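You operate a simulated robot arm through the tools that you are given. There is no shell and no other tool. Be economical: measure what you need, move in short steps, check, and stop when the job is done.

You are at the controls of a simulated robot arm. One attempt, no reset.

Task
Put the cast sleeve from the top of the steel stand and the core from the top of the steel stand in the large pan.

It is judged by the outcome, as a careful person would: the job done as asked, and still so three seconds after it is handed in. It fails if anything else is knocked over, pushed out of place, dropped, spilled or broken.

Robot
A 7-joint arm with a two-finger parallel gripper, fixed in place. Base frame: the origin is at the foot of the arm, x ahead of it, y to its left, z up; the work surface is at about z = 0. Lengths are in m, angles in degrees, forces in N, time in s.
With the tool pointing down near the work surface it reaches from about 0.24 to 0.62 m from the base axis. Its first joint turns from -66.0 to 66.0 degrees. Payload 2.6 kg.
Tool frame: the origin (TCP) lies between the finger pads and is the grasp point; the fingertips stand 0.03 m ahead of it; z points along the fingers, y is the line along which they close. Largest opening 0.094 m; finger width 0.028, thickness 0.01; the body of the gripper, 0.05 by 0.096 m, starts 0.055 m behind the TCP.
Orientation is that of the tool frame in the base frame, as [roll, pitch, yaw] about the fixed x, y, z axes, in that order (R = Rz(yaw) Ry(pitch) Rx(roll)). With the fingers straight down and closing along the base's y, the tool's x points along the base's -x, its y along +y and its z along -z.

Tools
- The arm moves only by the tool drive_tool. Its argument "motion" is one flat list of numbers, 7 for each row, row after row: the shift along the tool's x, y, z in m, then the turn, a rotation vector about the tool's x, y, z in degrees, then the opening, from 0 (shut) to 1 (fully open). In form: [dx, dy, dz, ax, ay, az, gripper, dx, dy, dz, ax, ay, az, gripper, ...]. A call has 1 to 8 rows; each row shifts and turns the commanded pose from where the row before left it, along the tool's axes as they then stand. Rows are played at 5 a second. More than 0.05 m and 8.6 degrees between two rows, or a gripper value outside its range, and nothing of the call is played. A pose out of reach is approached as far as the arm can. The call stops where the force on the tool passes 40 N (or 10 N more than at its start, if that is more) or the arm is blocked; 0.2 s more then pass. Each finger travels about 0.072 m/s and halts on what it meets, pressing with about 35 N; the grip force reading is that of the motor and also rises with nothing between the fingers. The clock runs only during rows and for 0.2 s after the last one: add rows that do not move to give the fingers time. The reply holds the time, the measured pose of the TCP, the force on the tool along the base axes, the opening and the grip force, in the units named above and with some noise.
- Cameras (640 x 400 px; columns grow to the right, rows downward): "scene" is fixed at [0.0173, 0.4228, 0.5564]; the picture's right is [-0.90, -0.44, 0.00], its down [-0.28, 0.57, -0.77] and it looks along [0.34, -0.69, -0.64] (base axes); focal length 364 px, centre (320, 200). "wrist" rides on the gripper at [-0.037, 0, -0.058] in the tool frame; the picture's right is [0.00, -1.00, 0.00], its down [0.97, 0.00, -0.24] and it looks along [0.24, 0.00, 0.97] (tool axes); focal length 218 px, centre (320, 200).
- grab_frame(camera): a new picture of that camera. No time passes.
- probe_pixels(camera, pixels): for up to 12 pixels [column, row] of the newest picture of that camera ("zoom" is the newest enlarged one), the place [x, y, z] in the base frame of the surface seen there, good to about 0.003 m. No time passes.
- zoom(camera, box): a new picture of the part [left, top, right, bottom] of that camera's present view, enlarged. No time passes.
- sign_off(): hands the job in; it is judged then, once.

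Go step by step. Measure first, check grasps and placings, and put right what went wrong. The budget is 60 turns and 26 pictures, counting those below and the enlarged ones. Unless the task says otherwise, let go and move clear before handing in, and close with one line.

The tools are called after ">>>" as a command line: name --argument value ..., lists and objects as JSON in quotes. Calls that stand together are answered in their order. drive_tool: Moves the arm, as the interface text tells. Its arguments: {"type":"object","properties":{"motion":{"type":"array"}},"required":["motion"]} The other tools are called the same way: grab_frame (camera) takes a picture; probe_pixels (camera, pixels) gives the place of the surface under pixels of a picture; zoom (camera, box) takes an enlarged picture of a part of a camera's view; sign_off () hands the job in.

At the start:

```text
clock: 0.0
tcp_pos: [0.3866, 0.05, 0.2869]
tcp_rot: [180.0, 0.0, 179.9]
ft_force: [0.4, 0.9, 0.8]
width: 0.0936
finger_force: 0.1
```

scene: 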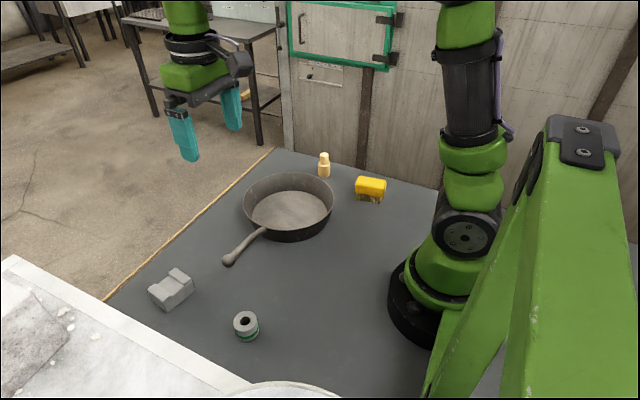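
wrist: 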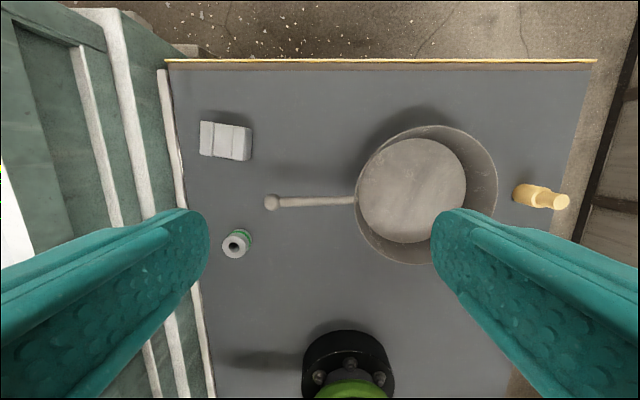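

The pictures show a pan, a grey stepped block near (172,290), a ringed cylinder near (246,326), a yellow thing and a small bottle-like piece. I'll zoom in to identify them.

>>> zoom --camera "scene" --box '[130, 250, 290, 350]'

>>> zoom --camera "scene" --box '[230, 140, 400, 246]'

>>> probe_pixels --camera "wrist" --pixels '[[207, 140], [232, 142], [246, 143], [233, 246], [241, 237], [270, 203], [350, 200], [410, 190], [370, 150], [525, 195], [560, 202], [497, 190]]'

```text
4.00 times, centred on (210, 300) of scene
```

zoom: 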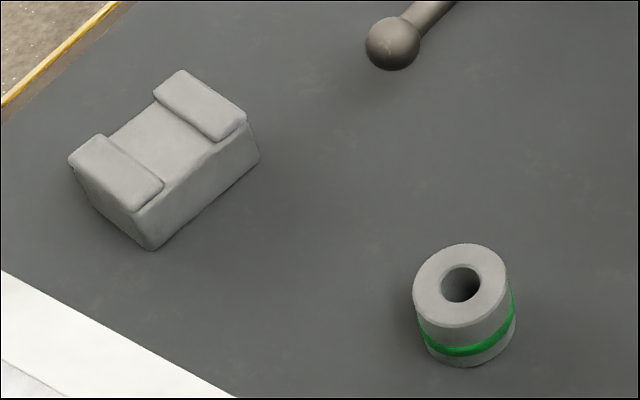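

```text
3.76 times, centred on (315, 193) of scene
```

zoom: 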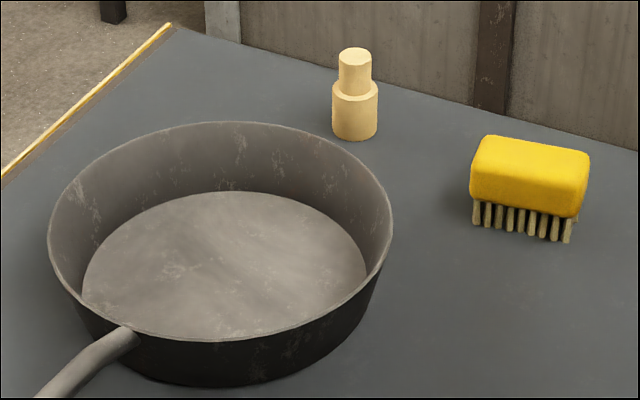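

```text
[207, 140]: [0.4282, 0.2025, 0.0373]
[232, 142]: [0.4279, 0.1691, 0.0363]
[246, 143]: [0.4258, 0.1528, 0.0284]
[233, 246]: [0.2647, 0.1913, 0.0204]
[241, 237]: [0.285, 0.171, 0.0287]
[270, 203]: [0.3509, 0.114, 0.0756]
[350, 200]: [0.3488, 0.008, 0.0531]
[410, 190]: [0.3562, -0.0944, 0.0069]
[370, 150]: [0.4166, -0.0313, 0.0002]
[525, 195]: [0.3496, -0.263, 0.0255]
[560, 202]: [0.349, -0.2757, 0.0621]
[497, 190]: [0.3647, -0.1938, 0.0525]
```

The ringed grey cylinder looks like the cast sleeve and the stepped tan piece like the core. Before I assume the grey worktop is the steel stand, I'll check the pale structure at the lower left.

>>> zoom --camera "scene" --box '[0, 240, 256, 400]'

>>> zoom --camera "scene" --box '[0, 0, 290, 181]'

>>> probe_pixels --camera "scene" --pixels '[[30, 330], [100, 380], [280, 390], [180, 60], [246, 320], [241, 317], [253, 318], [246, 316], [324, 155], [319, 172], [330, 172], [300, 60]]'

```text
2.50 times, centred on (128, 320) of scene
```

zoom: 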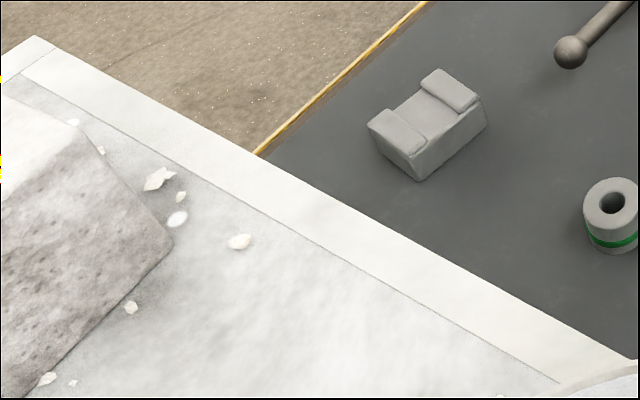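

```text
2.21 times, centred on (145, 90) of scene
```

zoom: 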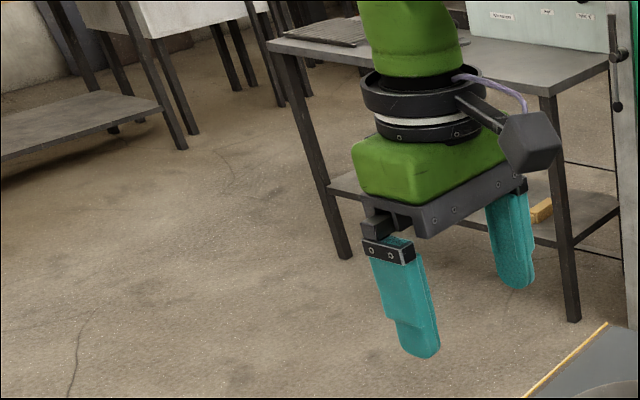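

```text
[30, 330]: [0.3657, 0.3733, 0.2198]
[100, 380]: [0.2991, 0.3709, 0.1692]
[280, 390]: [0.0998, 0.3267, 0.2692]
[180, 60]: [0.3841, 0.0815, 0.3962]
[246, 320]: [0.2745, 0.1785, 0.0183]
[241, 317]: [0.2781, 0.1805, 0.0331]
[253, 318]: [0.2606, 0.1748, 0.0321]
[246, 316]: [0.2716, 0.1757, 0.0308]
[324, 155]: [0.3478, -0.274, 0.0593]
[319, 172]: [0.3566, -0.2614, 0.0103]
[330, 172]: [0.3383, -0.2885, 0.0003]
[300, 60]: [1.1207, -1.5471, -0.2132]
```

The grey worktop is the stand carrying these pieces; the ringed sleeve stands at about (0.269,0.178), the core at about (0.348,-0.274). I'll measure the white bench edge and the sleeve and pan details more precisely.

>>> zoom --camera "wrist" --box '[160, 190, 320, 290]'

>>> probe_pixels --camera "scene" --pixels '[[200, 364], [120, 315], [230, 380], [288, 205], [245, 205], [333, 197], [290, 174], [288, 232], [262, 205], [318, 205], [241, 328], [228, 260]]'

>>> probe_pixels --camera "zoom" --pixels '[[250, 214], [330, 214], [295, 180], [295, 260], [262, 220], [330, 240], [350, 190], [360, 210]]'

```text
4.00 times, centred on (240, 240) of wrist
```

zoom: 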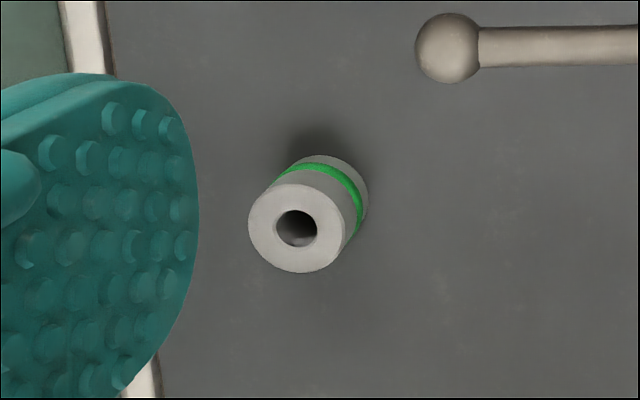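

```text
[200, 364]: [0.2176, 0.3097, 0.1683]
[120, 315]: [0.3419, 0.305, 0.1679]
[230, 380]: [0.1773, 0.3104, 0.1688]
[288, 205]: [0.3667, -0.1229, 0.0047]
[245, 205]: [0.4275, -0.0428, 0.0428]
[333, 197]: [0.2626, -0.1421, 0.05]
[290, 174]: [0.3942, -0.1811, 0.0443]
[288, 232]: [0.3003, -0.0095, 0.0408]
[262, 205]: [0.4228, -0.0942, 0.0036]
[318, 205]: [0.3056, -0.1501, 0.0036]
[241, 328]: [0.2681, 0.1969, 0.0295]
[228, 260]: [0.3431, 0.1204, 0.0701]
```

```text
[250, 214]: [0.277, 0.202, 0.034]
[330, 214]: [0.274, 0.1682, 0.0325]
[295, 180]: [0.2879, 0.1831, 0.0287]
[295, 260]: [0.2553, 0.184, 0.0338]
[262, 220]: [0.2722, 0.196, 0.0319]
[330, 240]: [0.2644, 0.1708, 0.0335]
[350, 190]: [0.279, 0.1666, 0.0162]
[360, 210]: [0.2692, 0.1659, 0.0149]
```

Sleeve: centre about (0.2705, 0.183), top z 0.033, diameter about 0.038; bench edge at y of about 0.29 leaves room. I'll move over it and part of the way down.

>>> drive_tool --motion '[0.029, 0.033, 0.01, 0, 0, 0, 1, 0.029, 0.033, 0.01, 0, 0, 0, 1, 0.029, 0.033, 0.01, 0, 0, 0, 1, 0.029, 0.034, 0.01, 0, 0, 0, 1, 0, 0, 0.045, 0, 0, 0, 1, 0, 0, 0.045, 0, 0, 0, 1, 0, 0, 0.03, 0, 0, 0, 1, 0, 0, 0, 0, 0, 0, 1]'

>>> grab_frame --camera "wrist"

```text
clock: 1.8
tcp_pos: [0.2701, 0.1835, 0.1292]
tcp_rot: [180.0, 0.0, -180.0]
ft_force: [0.7, 0.0, 1.2]
width: 0.0941
finger_force: 0.1
```

```text
18 pictures are left
```

wrist: 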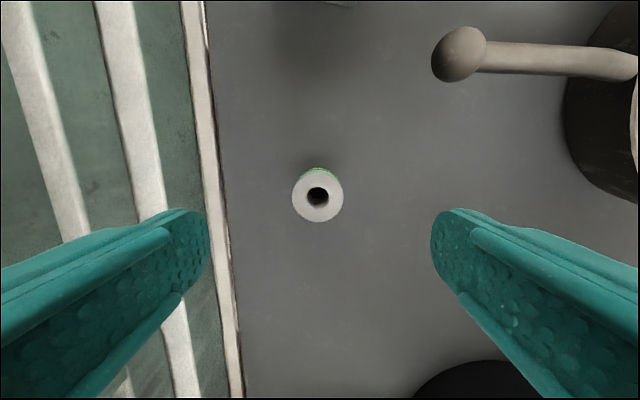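

The sleeve is centred between the fingers (318,197). I'll check its rim and the wall edge.

>>> probe_pixels --camera "wrist" --pixels '[[295, 197], [341, 197], [318, 177], [318, 219], [212, 150], [228, 300], [200, 100]]'

```text
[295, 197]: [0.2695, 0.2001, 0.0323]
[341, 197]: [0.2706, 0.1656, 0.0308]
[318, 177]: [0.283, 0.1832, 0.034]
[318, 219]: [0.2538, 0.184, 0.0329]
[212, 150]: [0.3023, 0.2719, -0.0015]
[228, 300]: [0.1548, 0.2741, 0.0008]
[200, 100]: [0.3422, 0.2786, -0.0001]
```

The centre is at (0.269,0.183), so I'll descend straight to z≈0.037 and close.

>>> drive_tool --motion '[0.001, 0, 0.045, 0, 0, 0, 1, 0, 0, 0.035, 0, 0, 0, 1, 0, 0, 0.012, 0, 0, 0, 1, 0, 0, 0, 0, 0, 0, 0.2, 0, 0, 0, 0, 0, 0, 0.2, 0, 0, 0, 0, 0, 0, 0.2, 0, 0, 0, 0, 0, 0, 0.2]'

```text
clock: 3.4
tcp_pos: [0.2684, 0.1822, 0.0349]
tcp_rot: [-180.0, 0.0, 180.0]
ft_force: [-0.6, -0.6, -0.1]
width: 0.0374
finger_force: 34.9
```

The sleeve is gripped (width 0.037, force 35 N). I'll lift it and check.

>>> drive_tool --motion '[0, 0, -0.02, 0, 0, 0, 0.2, 0, 0, -0.04, 0, 0, 0, 0.2, 0, 0, -0.045, 0, 0, 0, 0.2, 0, 0, -0.025, 0, 0, 0, 0.2, -0.02, -0.04, 0, 0, 0, 0, 0.2, -0.02, -0.04, 0, 0, 0, 0, 0.2, -0.02, -0.045, 0, 0, 0, 0, 0.2, 0, 0, 0, 0, 0, 0, 0.2]'

>>> drive_tool --motion '[-0.02, -0.045, 0, 0, 0, 0, 0.2, -0.02, -0.045, 0, 0, 0, 0, 0.2, -0.017, -0.045, 0, 0, 0, 0, 0.2, 0, -0.015, 0, 0, 0, 0, 0.2, 0, 0, 0, 0, 0, 0, 0.2]'

>>> grab_frame --camera "scene"

>>> grab_frame --camera "wrist"

```text
clock: 5.2
tcp_pos: [0.3303, 0.0603, 0.1634]
tcp_rot: [179.9, 0.0, 180.0]
ft_force: [0.0, 0.0, -0.6]
width: 0.0373
finger_force: 35.5
```

```text
clock: 6.4
tcp_pos: [0.3875, -0.0922, 0.1645]
tcp_rot: [-179.9, 0.0, 180.0]
ft_force: [0.1, 0.3, -0.2]
width: 0.0373
finger_force: 34.6
```

```text
17 pictures are left
```

scene: 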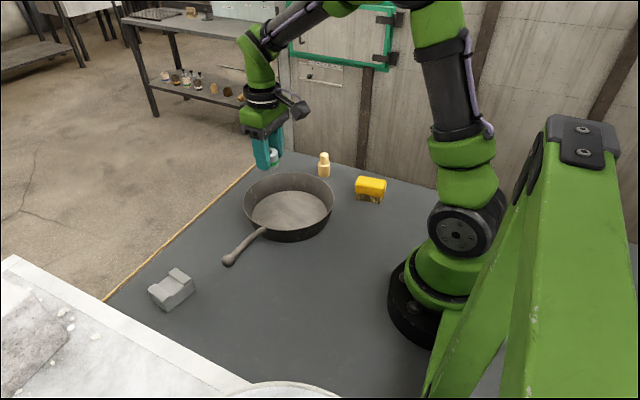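

```text
16 pictures are left
```

wrist: 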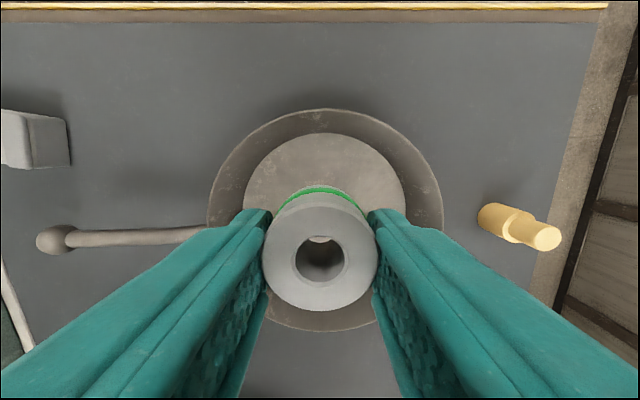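

The sleeve is held over the pan, whose rim spans columns 207–443 in the wrist view. I'll refine the pan's centre.

>>> probe_pixels --camera "wrist" --pixels '[[209, 220], [441, 215], [323, 111], [323, 328], [323, 138], [246, 180], [404, 180], [323, 160]]'

```text
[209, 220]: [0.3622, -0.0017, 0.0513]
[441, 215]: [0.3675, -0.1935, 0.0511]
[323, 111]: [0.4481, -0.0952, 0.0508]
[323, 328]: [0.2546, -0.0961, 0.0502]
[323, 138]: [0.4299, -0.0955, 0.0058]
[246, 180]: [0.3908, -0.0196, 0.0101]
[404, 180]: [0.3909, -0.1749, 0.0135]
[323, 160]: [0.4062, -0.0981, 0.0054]
```

The pan centre is (0.351,-0.097), floor z≈0.005. I'll lower the sleeve to just above the floor.

>>> drive_tool --motion '[0.003, -0.004, 0.04, 0, 0, 0, 0.2, 0, 0, 0.04, 0, 0, 0, 0.2, 0, 0, 0.025, 0, 0, 0, 0.2, 0, 0, 0.012, 0, 0, 0, 0.2, 0, 0, 0.004, 0, 0, 0, 0.2, 0, 0, 0, 0, 0, 0, 0.2]'

```text
clock: 7.8
tcp_pos: [0.3839, -0.0933, 0.0442]
tcp_rot: [-180.0, 0.0, 180.0]
ft_force: [-0.4, 0.2, -0.7]
width: 0.0371
finger_force: 35.0
```

>>> drive_tool --motion '[0, 0, 0.002, 0, 0, 0, 0.2, 0, 0, 0.001, 0, 0, 0, 0.2, 0, 0, 0, 0, 0, 0, 0.2]'

```text
clock: 8.6
tcp_pos: [0.3835, -0.0953, 0.0412]
tcp_rot: [180.0, 0.1, 180.0]
ft_force: [0.0, 0.0, -0.9]
width: 0.0371
finger_force: 34.7
```

No contact force yet at z 0.0412; one more small step down.

>>> drive_tool --motion '[0, 0, 0.001, 0, 0, 0, 0.2, 0, 0, 0.001, 0, 0, 0, 0.2, 0, 0, 0, 0, 0, 0, 0.2]'

```text
clock: 9.4
tcp_pos: [0.3841, -0.0953, 0.0394]
tcp_rot: [180.0, 0.1, -180.0]
ft_force: [-6.3, 2.4, 15.9]
width: 0.037
finger_force: 35.2
```

The force of 16 N shows the sleeve is resting on the pan floor. I'll ease up a hair, open partway and back out.

>>> drive_tool --motion '[0, 0, -0.001, 0, 0, 0, 0.35, 0, 0, 0, 0, 0, 0, 0.65, 0, 0, 0, 0, 0, 0, 0.65, 0, 0, 0, 0, 0, 0, 0.65, 0, 0, -0.04, 0, 0, 0, 0.65, 0, 0, -0.045, 0, 0, 0, 0.65, 0, 0, -0.04, 0, 0, 0, 0.65, 0, 0, 0, 0, 0, 0, 0.65]'

>>> grab_frame --camera "wrist"

```text
clock: 11.2
tcp_pos: [0.3852, -0.0928, 0.166]
tcp_rot: [180.0, 0.0, -179.9]
ft_force: [-0.5, -0.4, 0.2]
width: 0.0612
finger_force: 0.1
```

```text
15 pictures are left
```

wrist: 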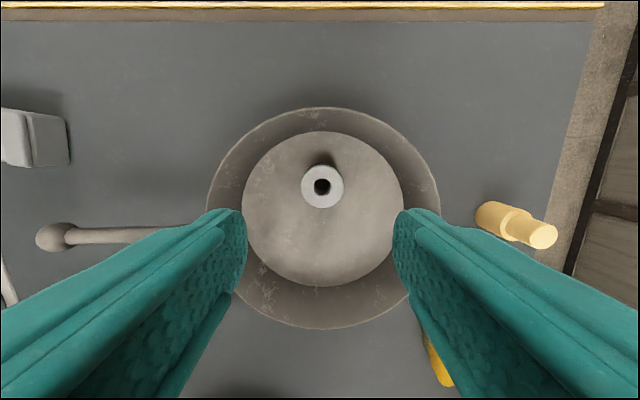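

The sleeve stands upright in the pan at (322,186). Next I'll move over the core near (0.348,-0.275).

>>> drive_tool --motion '[0.007, -0.037, 0, 0, 0, 0, 0.7, 0.007, -0.036, 0, 0, 0, 0, 0.7, 0.007, -0.036, 0, 0, 0, 0, 0.7, 0.008, -0.036, 0, 0, 0, 0, 0.7, 0.008, -0.037, 0, 0, 0, 0, 0.7, 0, 0, 0, 0, 0, 0, 0.7]'

>>> grab_frame --camera "wrist"

```text
clock: 12.6
tcp_pos: [0.3503, -0.278, 0.1668]
tcp_rot: [179.9, -0.1, -179.9]
ft_force: [-0.6, -1.0, 0.1]
width: 0.0657
finger_force: 0.0
```

```text
14 pictures are left
```

wrist: 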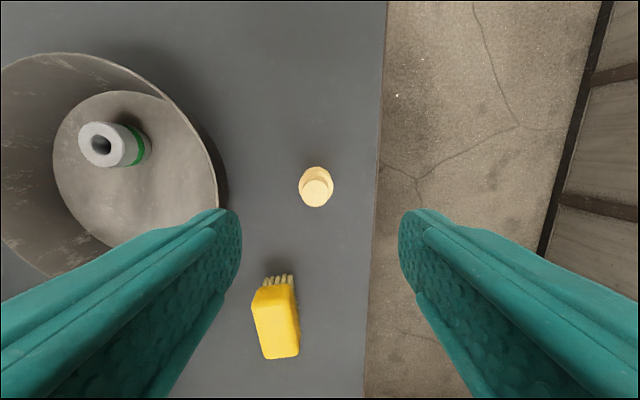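

>>> probe_pixels --camera "wrist" --pixels '[[316, 193], [304, 193], [329, 193], [316, 204], [316, 184], [316, 172], [302, 178], [331, 178], [276, 290], [270, 278], [278, 277], [222, 190]]'

>>> zoom --camera "wrist" --box '[276, 160, 356, 210]'

```text
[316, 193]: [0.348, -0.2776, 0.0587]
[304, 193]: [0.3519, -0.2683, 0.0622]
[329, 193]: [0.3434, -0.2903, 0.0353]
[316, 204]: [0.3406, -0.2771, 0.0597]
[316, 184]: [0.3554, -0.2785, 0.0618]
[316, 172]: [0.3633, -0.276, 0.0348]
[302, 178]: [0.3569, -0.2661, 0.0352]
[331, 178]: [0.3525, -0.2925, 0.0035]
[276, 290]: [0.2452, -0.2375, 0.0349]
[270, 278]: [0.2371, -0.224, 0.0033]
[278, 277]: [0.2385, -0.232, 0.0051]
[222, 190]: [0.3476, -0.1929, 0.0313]
```

```text
8.00 times, centred on (316, 185) of wrist
```

zoom: 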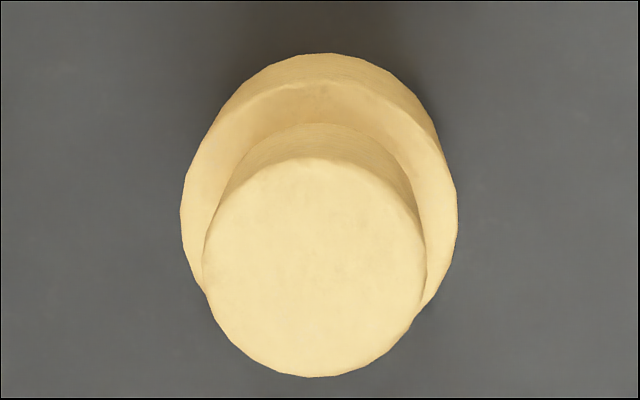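

The core's centre is about (0.349,-0.278), with its shoulder at z 0.035, lower diameter about 0.026 and the pan rim at y -0.193, well clear. I'll descend and grip the thick lower part.

>>> drive_tool --motion '[0.001, 0, 0.045, 0, 0, 0, 0.7, 0, 0, 0.045, 0, 0, 0, 0.7, 0, 0, 0.03, 0, 0, 0, 0.7, 0, 0, 0.01, 0, 0, 0, 0.7, 0, 0, 0, 0, 0, 0, 0.24, 0, 0, 0, 0, 0, 0, 0.24, 0, 0, 0, 0, 0, 0, 0.24, 0, 0, 0, 0, 0, 0, 0.24]'

```text
clock: 14.4
tcp_pos: [0.3469, -0.2783, 0.0377]
tcp_rot: [180.0, 0.0, -179.9]
ft_force: [1.3, -1.2, 2.2]
width: 0.03
finger_force: 35.3
```

The core is gripped at width 0.030. I'll lift it straight up and look.

>>> drive_tool --motion '[0, 0, -0.015, 0, 0, 0, 0.24, 0, 0, -0.035, 0, 0, 0, 0.24, 0, 0, -0.04, 0, 0, 0, 0.24, 0, 0, -0.04, 0, 0, 0, 0.24, 0, 0, 0, 0, 0, 0, 0.24]'

>>> grab_frame --camera "wrist"

```text
clock: 15.6
tcp_pos: [0.3467, -0.2782, 0.1641]
tcp_rot: [-180.0, 0.0, -179.9]
ft_force: [0.2, -0.3, -0.8]
width: 0.0296
finger_force: 35.1
```

```text
12 pictures are left
```

wrist: 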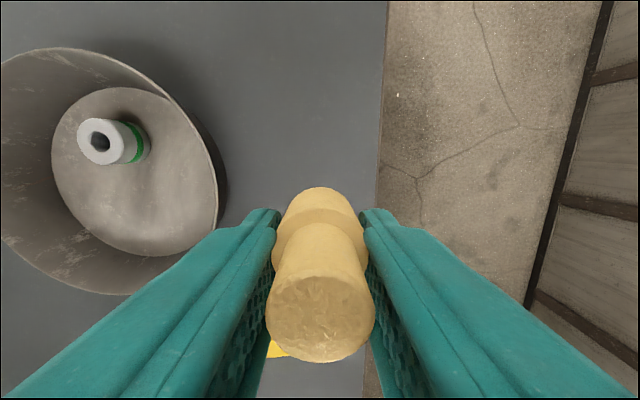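

The core is upright in the grip. I'll carry it to (0.320,-0.100) over the pan and lower it.

>>> drive_tool --motion '[0.005, 0.036, 0, 0, 0, 0, 0.24, 0.005, 0.036, 0, 0, 0, 0, 0.24, 0.005, 0.036, 0, 0, 0, 0, 0.24, 0.006, 0.036, 0, 0, 0, 0, 0.24, 0.006, 0.034, 0, 0, 0, 0, 0.24, 0, 0, 0, 0, 0, 0, 0.24]'

>>> drive_tool --motion '[0, 0, 0.04, 0, 0, 0, 0.24, 0, 0, 0.04, 0, 0, 0, 0.24, 0, 0, 0.025, 0, 0, 0, 0.24, 0, 0, 0.01, 0, 0, 0, 0.24, 0, 0, 0.003, 0, 0, 0, 0.24, 0, 0, 0, 0, 0, 0, 0.24]'

```text
clock: 17.0
tcp_pos: [0.3197, -0.0985, 0.165]
tcp_rot: [180.0, 0.0, 179.9]
ft_force: [0.0, 0.2, -0.6]
width: 0.0299
finger_force: 35.3
```

```text
clock: 18.4
tcp_pos: [0.319, -0.1005, 0.0472]
tcp_rot: [179.9, 0.1, 180.0]
ft_force: [1.2, 0.8, -1.0]
width: 0.0297
finger_force: 35.3
```

At z 0.047 with no contact yet; I'll step down in millimetres.

>>> drive_tool --motion '[0, 0, 0.002, 0, 0, 0, 0.24, 0, 0, 0.001, 0, 0, 0, 0.24, 0, 0, 0.001, 0, 0, 0, 0.24, 0, 0, 0, 0, 0, 0, 0.24]'

```text
clock: 19.4
tcp_pos: [0.3187, -0.0993, 0.0433]
tcp_rot: [179.9, 0.0, -179.9]
ft_force: [0.1, 0.0, -0.9]
width: 0.0297
finger_force: 34.9
```

>>> drive_tool --motion '[0, 0, 0.001, 0, 0, 0, 0.24, 0, 0, 0, 0, 0, 0, 0.24]'

```text
clock: 20.0
tcp_pos: [0.319, -0.0989, 0.0421]
tcp_rot: [180.0, 0.0, 180.0]
ft_force: [0.7, 0.1, 0.0]
width: 0.0301
finger_force: 35.4
```

>>> drive_tool --motion '[0, 0, 0.0007, 0, 0, 0, 0.24, 0, 0, 0, 0, 0, 0, 0.24]'

```text
clock: 20.6
tcp_pos: [0.3186, -0.1003, 0.0412]
tcp_rot: [180.0, 0.0, -180.0]
ft_force: [0.3, 0.6, -0.4]
width: 0.0297
finger_force: 35.0
```

>>> drive_tool --motion '[0, 0, 0.0008, 0, 0, 0, 0.24, 0, 0, 0, 0, 0, 0, 0.24]'

```text
clock: 21.2
tcp_pos: [0.3196, -0.1006, 0.0408]
tcp_rot: [180.0, 0.1, -180.0]
ft_force: [-3.6, 1.3, 14.8]
width: 0.0299
finger_force: 35.0
```

The core now rests on the floor (15 N). I'll open, wait and withdraw straight up.

>>> drive_tool --motion '[0, 0, -0.0007, 0, 0, 0, 0.32, 0, 0, 0, 0, 0, 0, 0.6, 0, 0, 0, 0, 0, 0, 0.6, 0, 0, 0, 0, 0, 0, 0.6, 0, 0, -0.035, 0, 0, 0, 0.6, 0, 0, -0.045, 0, 0, 0, 0.6, 0, 0, -0.045, 0, 0, 0, 0.6, 0, 0, -0.03, 0, 0, 0, 0.6]'

>>> grab_frame --camera "scene"

>>> grab_frame --camera "wrist"

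```text
clock: 23.0
tcp_pos: [0.3177, -0.1, 0.1955]
tcp_rot: [-180.0, 0.0, 180.0]
ft_force: [-0.4, -0.4, 0.0]
width: 0.0562
finger_force: 0.0
```

```text
11 pictures are left
```

scene: 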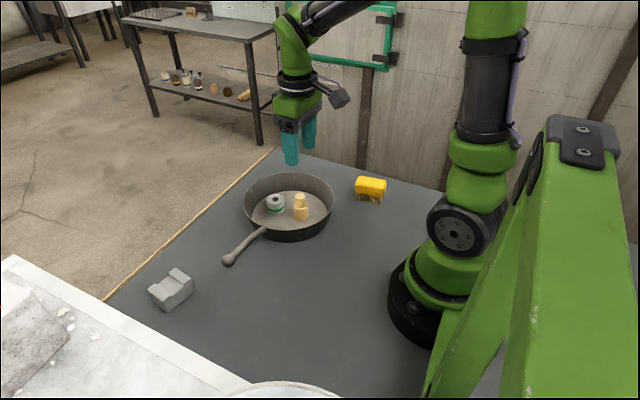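

```text
10 pictures are left
```

wrist: 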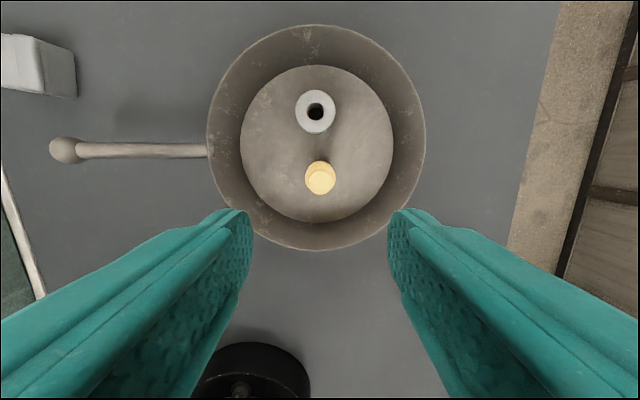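

Both pieces stand in the pan at (275,204) and (300,208), and everything else is where it was. I'll check the small items at (190,12) on the background bench before handing in.

>>> zoom --camera "scene" --box '[120, 0, 280, 100]'

>>> probe_pixels --camera "scene" --pixels '[[191, 12], [208, 15], [187, 78], [275, 204], [300, 199]]'

```text
4.00 times, centred on (200, 50) of scene
```

zoom: 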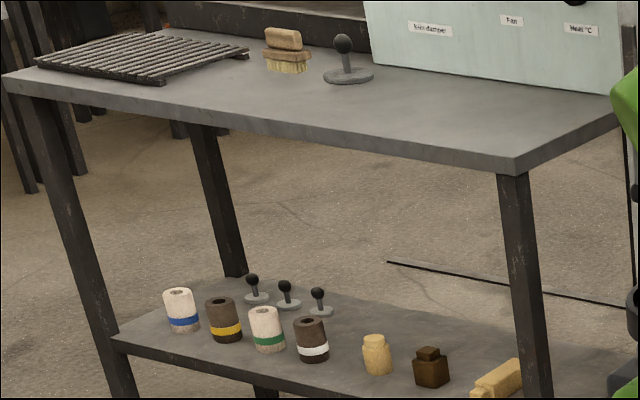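

```text
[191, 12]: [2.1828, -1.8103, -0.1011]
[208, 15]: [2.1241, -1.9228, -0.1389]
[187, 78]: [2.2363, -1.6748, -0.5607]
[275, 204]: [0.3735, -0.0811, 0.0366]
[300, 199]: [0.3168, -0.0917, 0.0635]
```

The background bench holds other banded sleeves and stepped cores, but at more than 2 m they're out of reach. They confirm what a sleeve and a core look like. Both requested pieces stand in the pan and the gripper is clear, so I'm handing in.

>>> sign_off

```text
The job is handed in.
```

The cast sleeve and the core are both standing upright in the large pan, the gripper is clear, and nothing else was moved; I took the grey worktop to be the steel stand.
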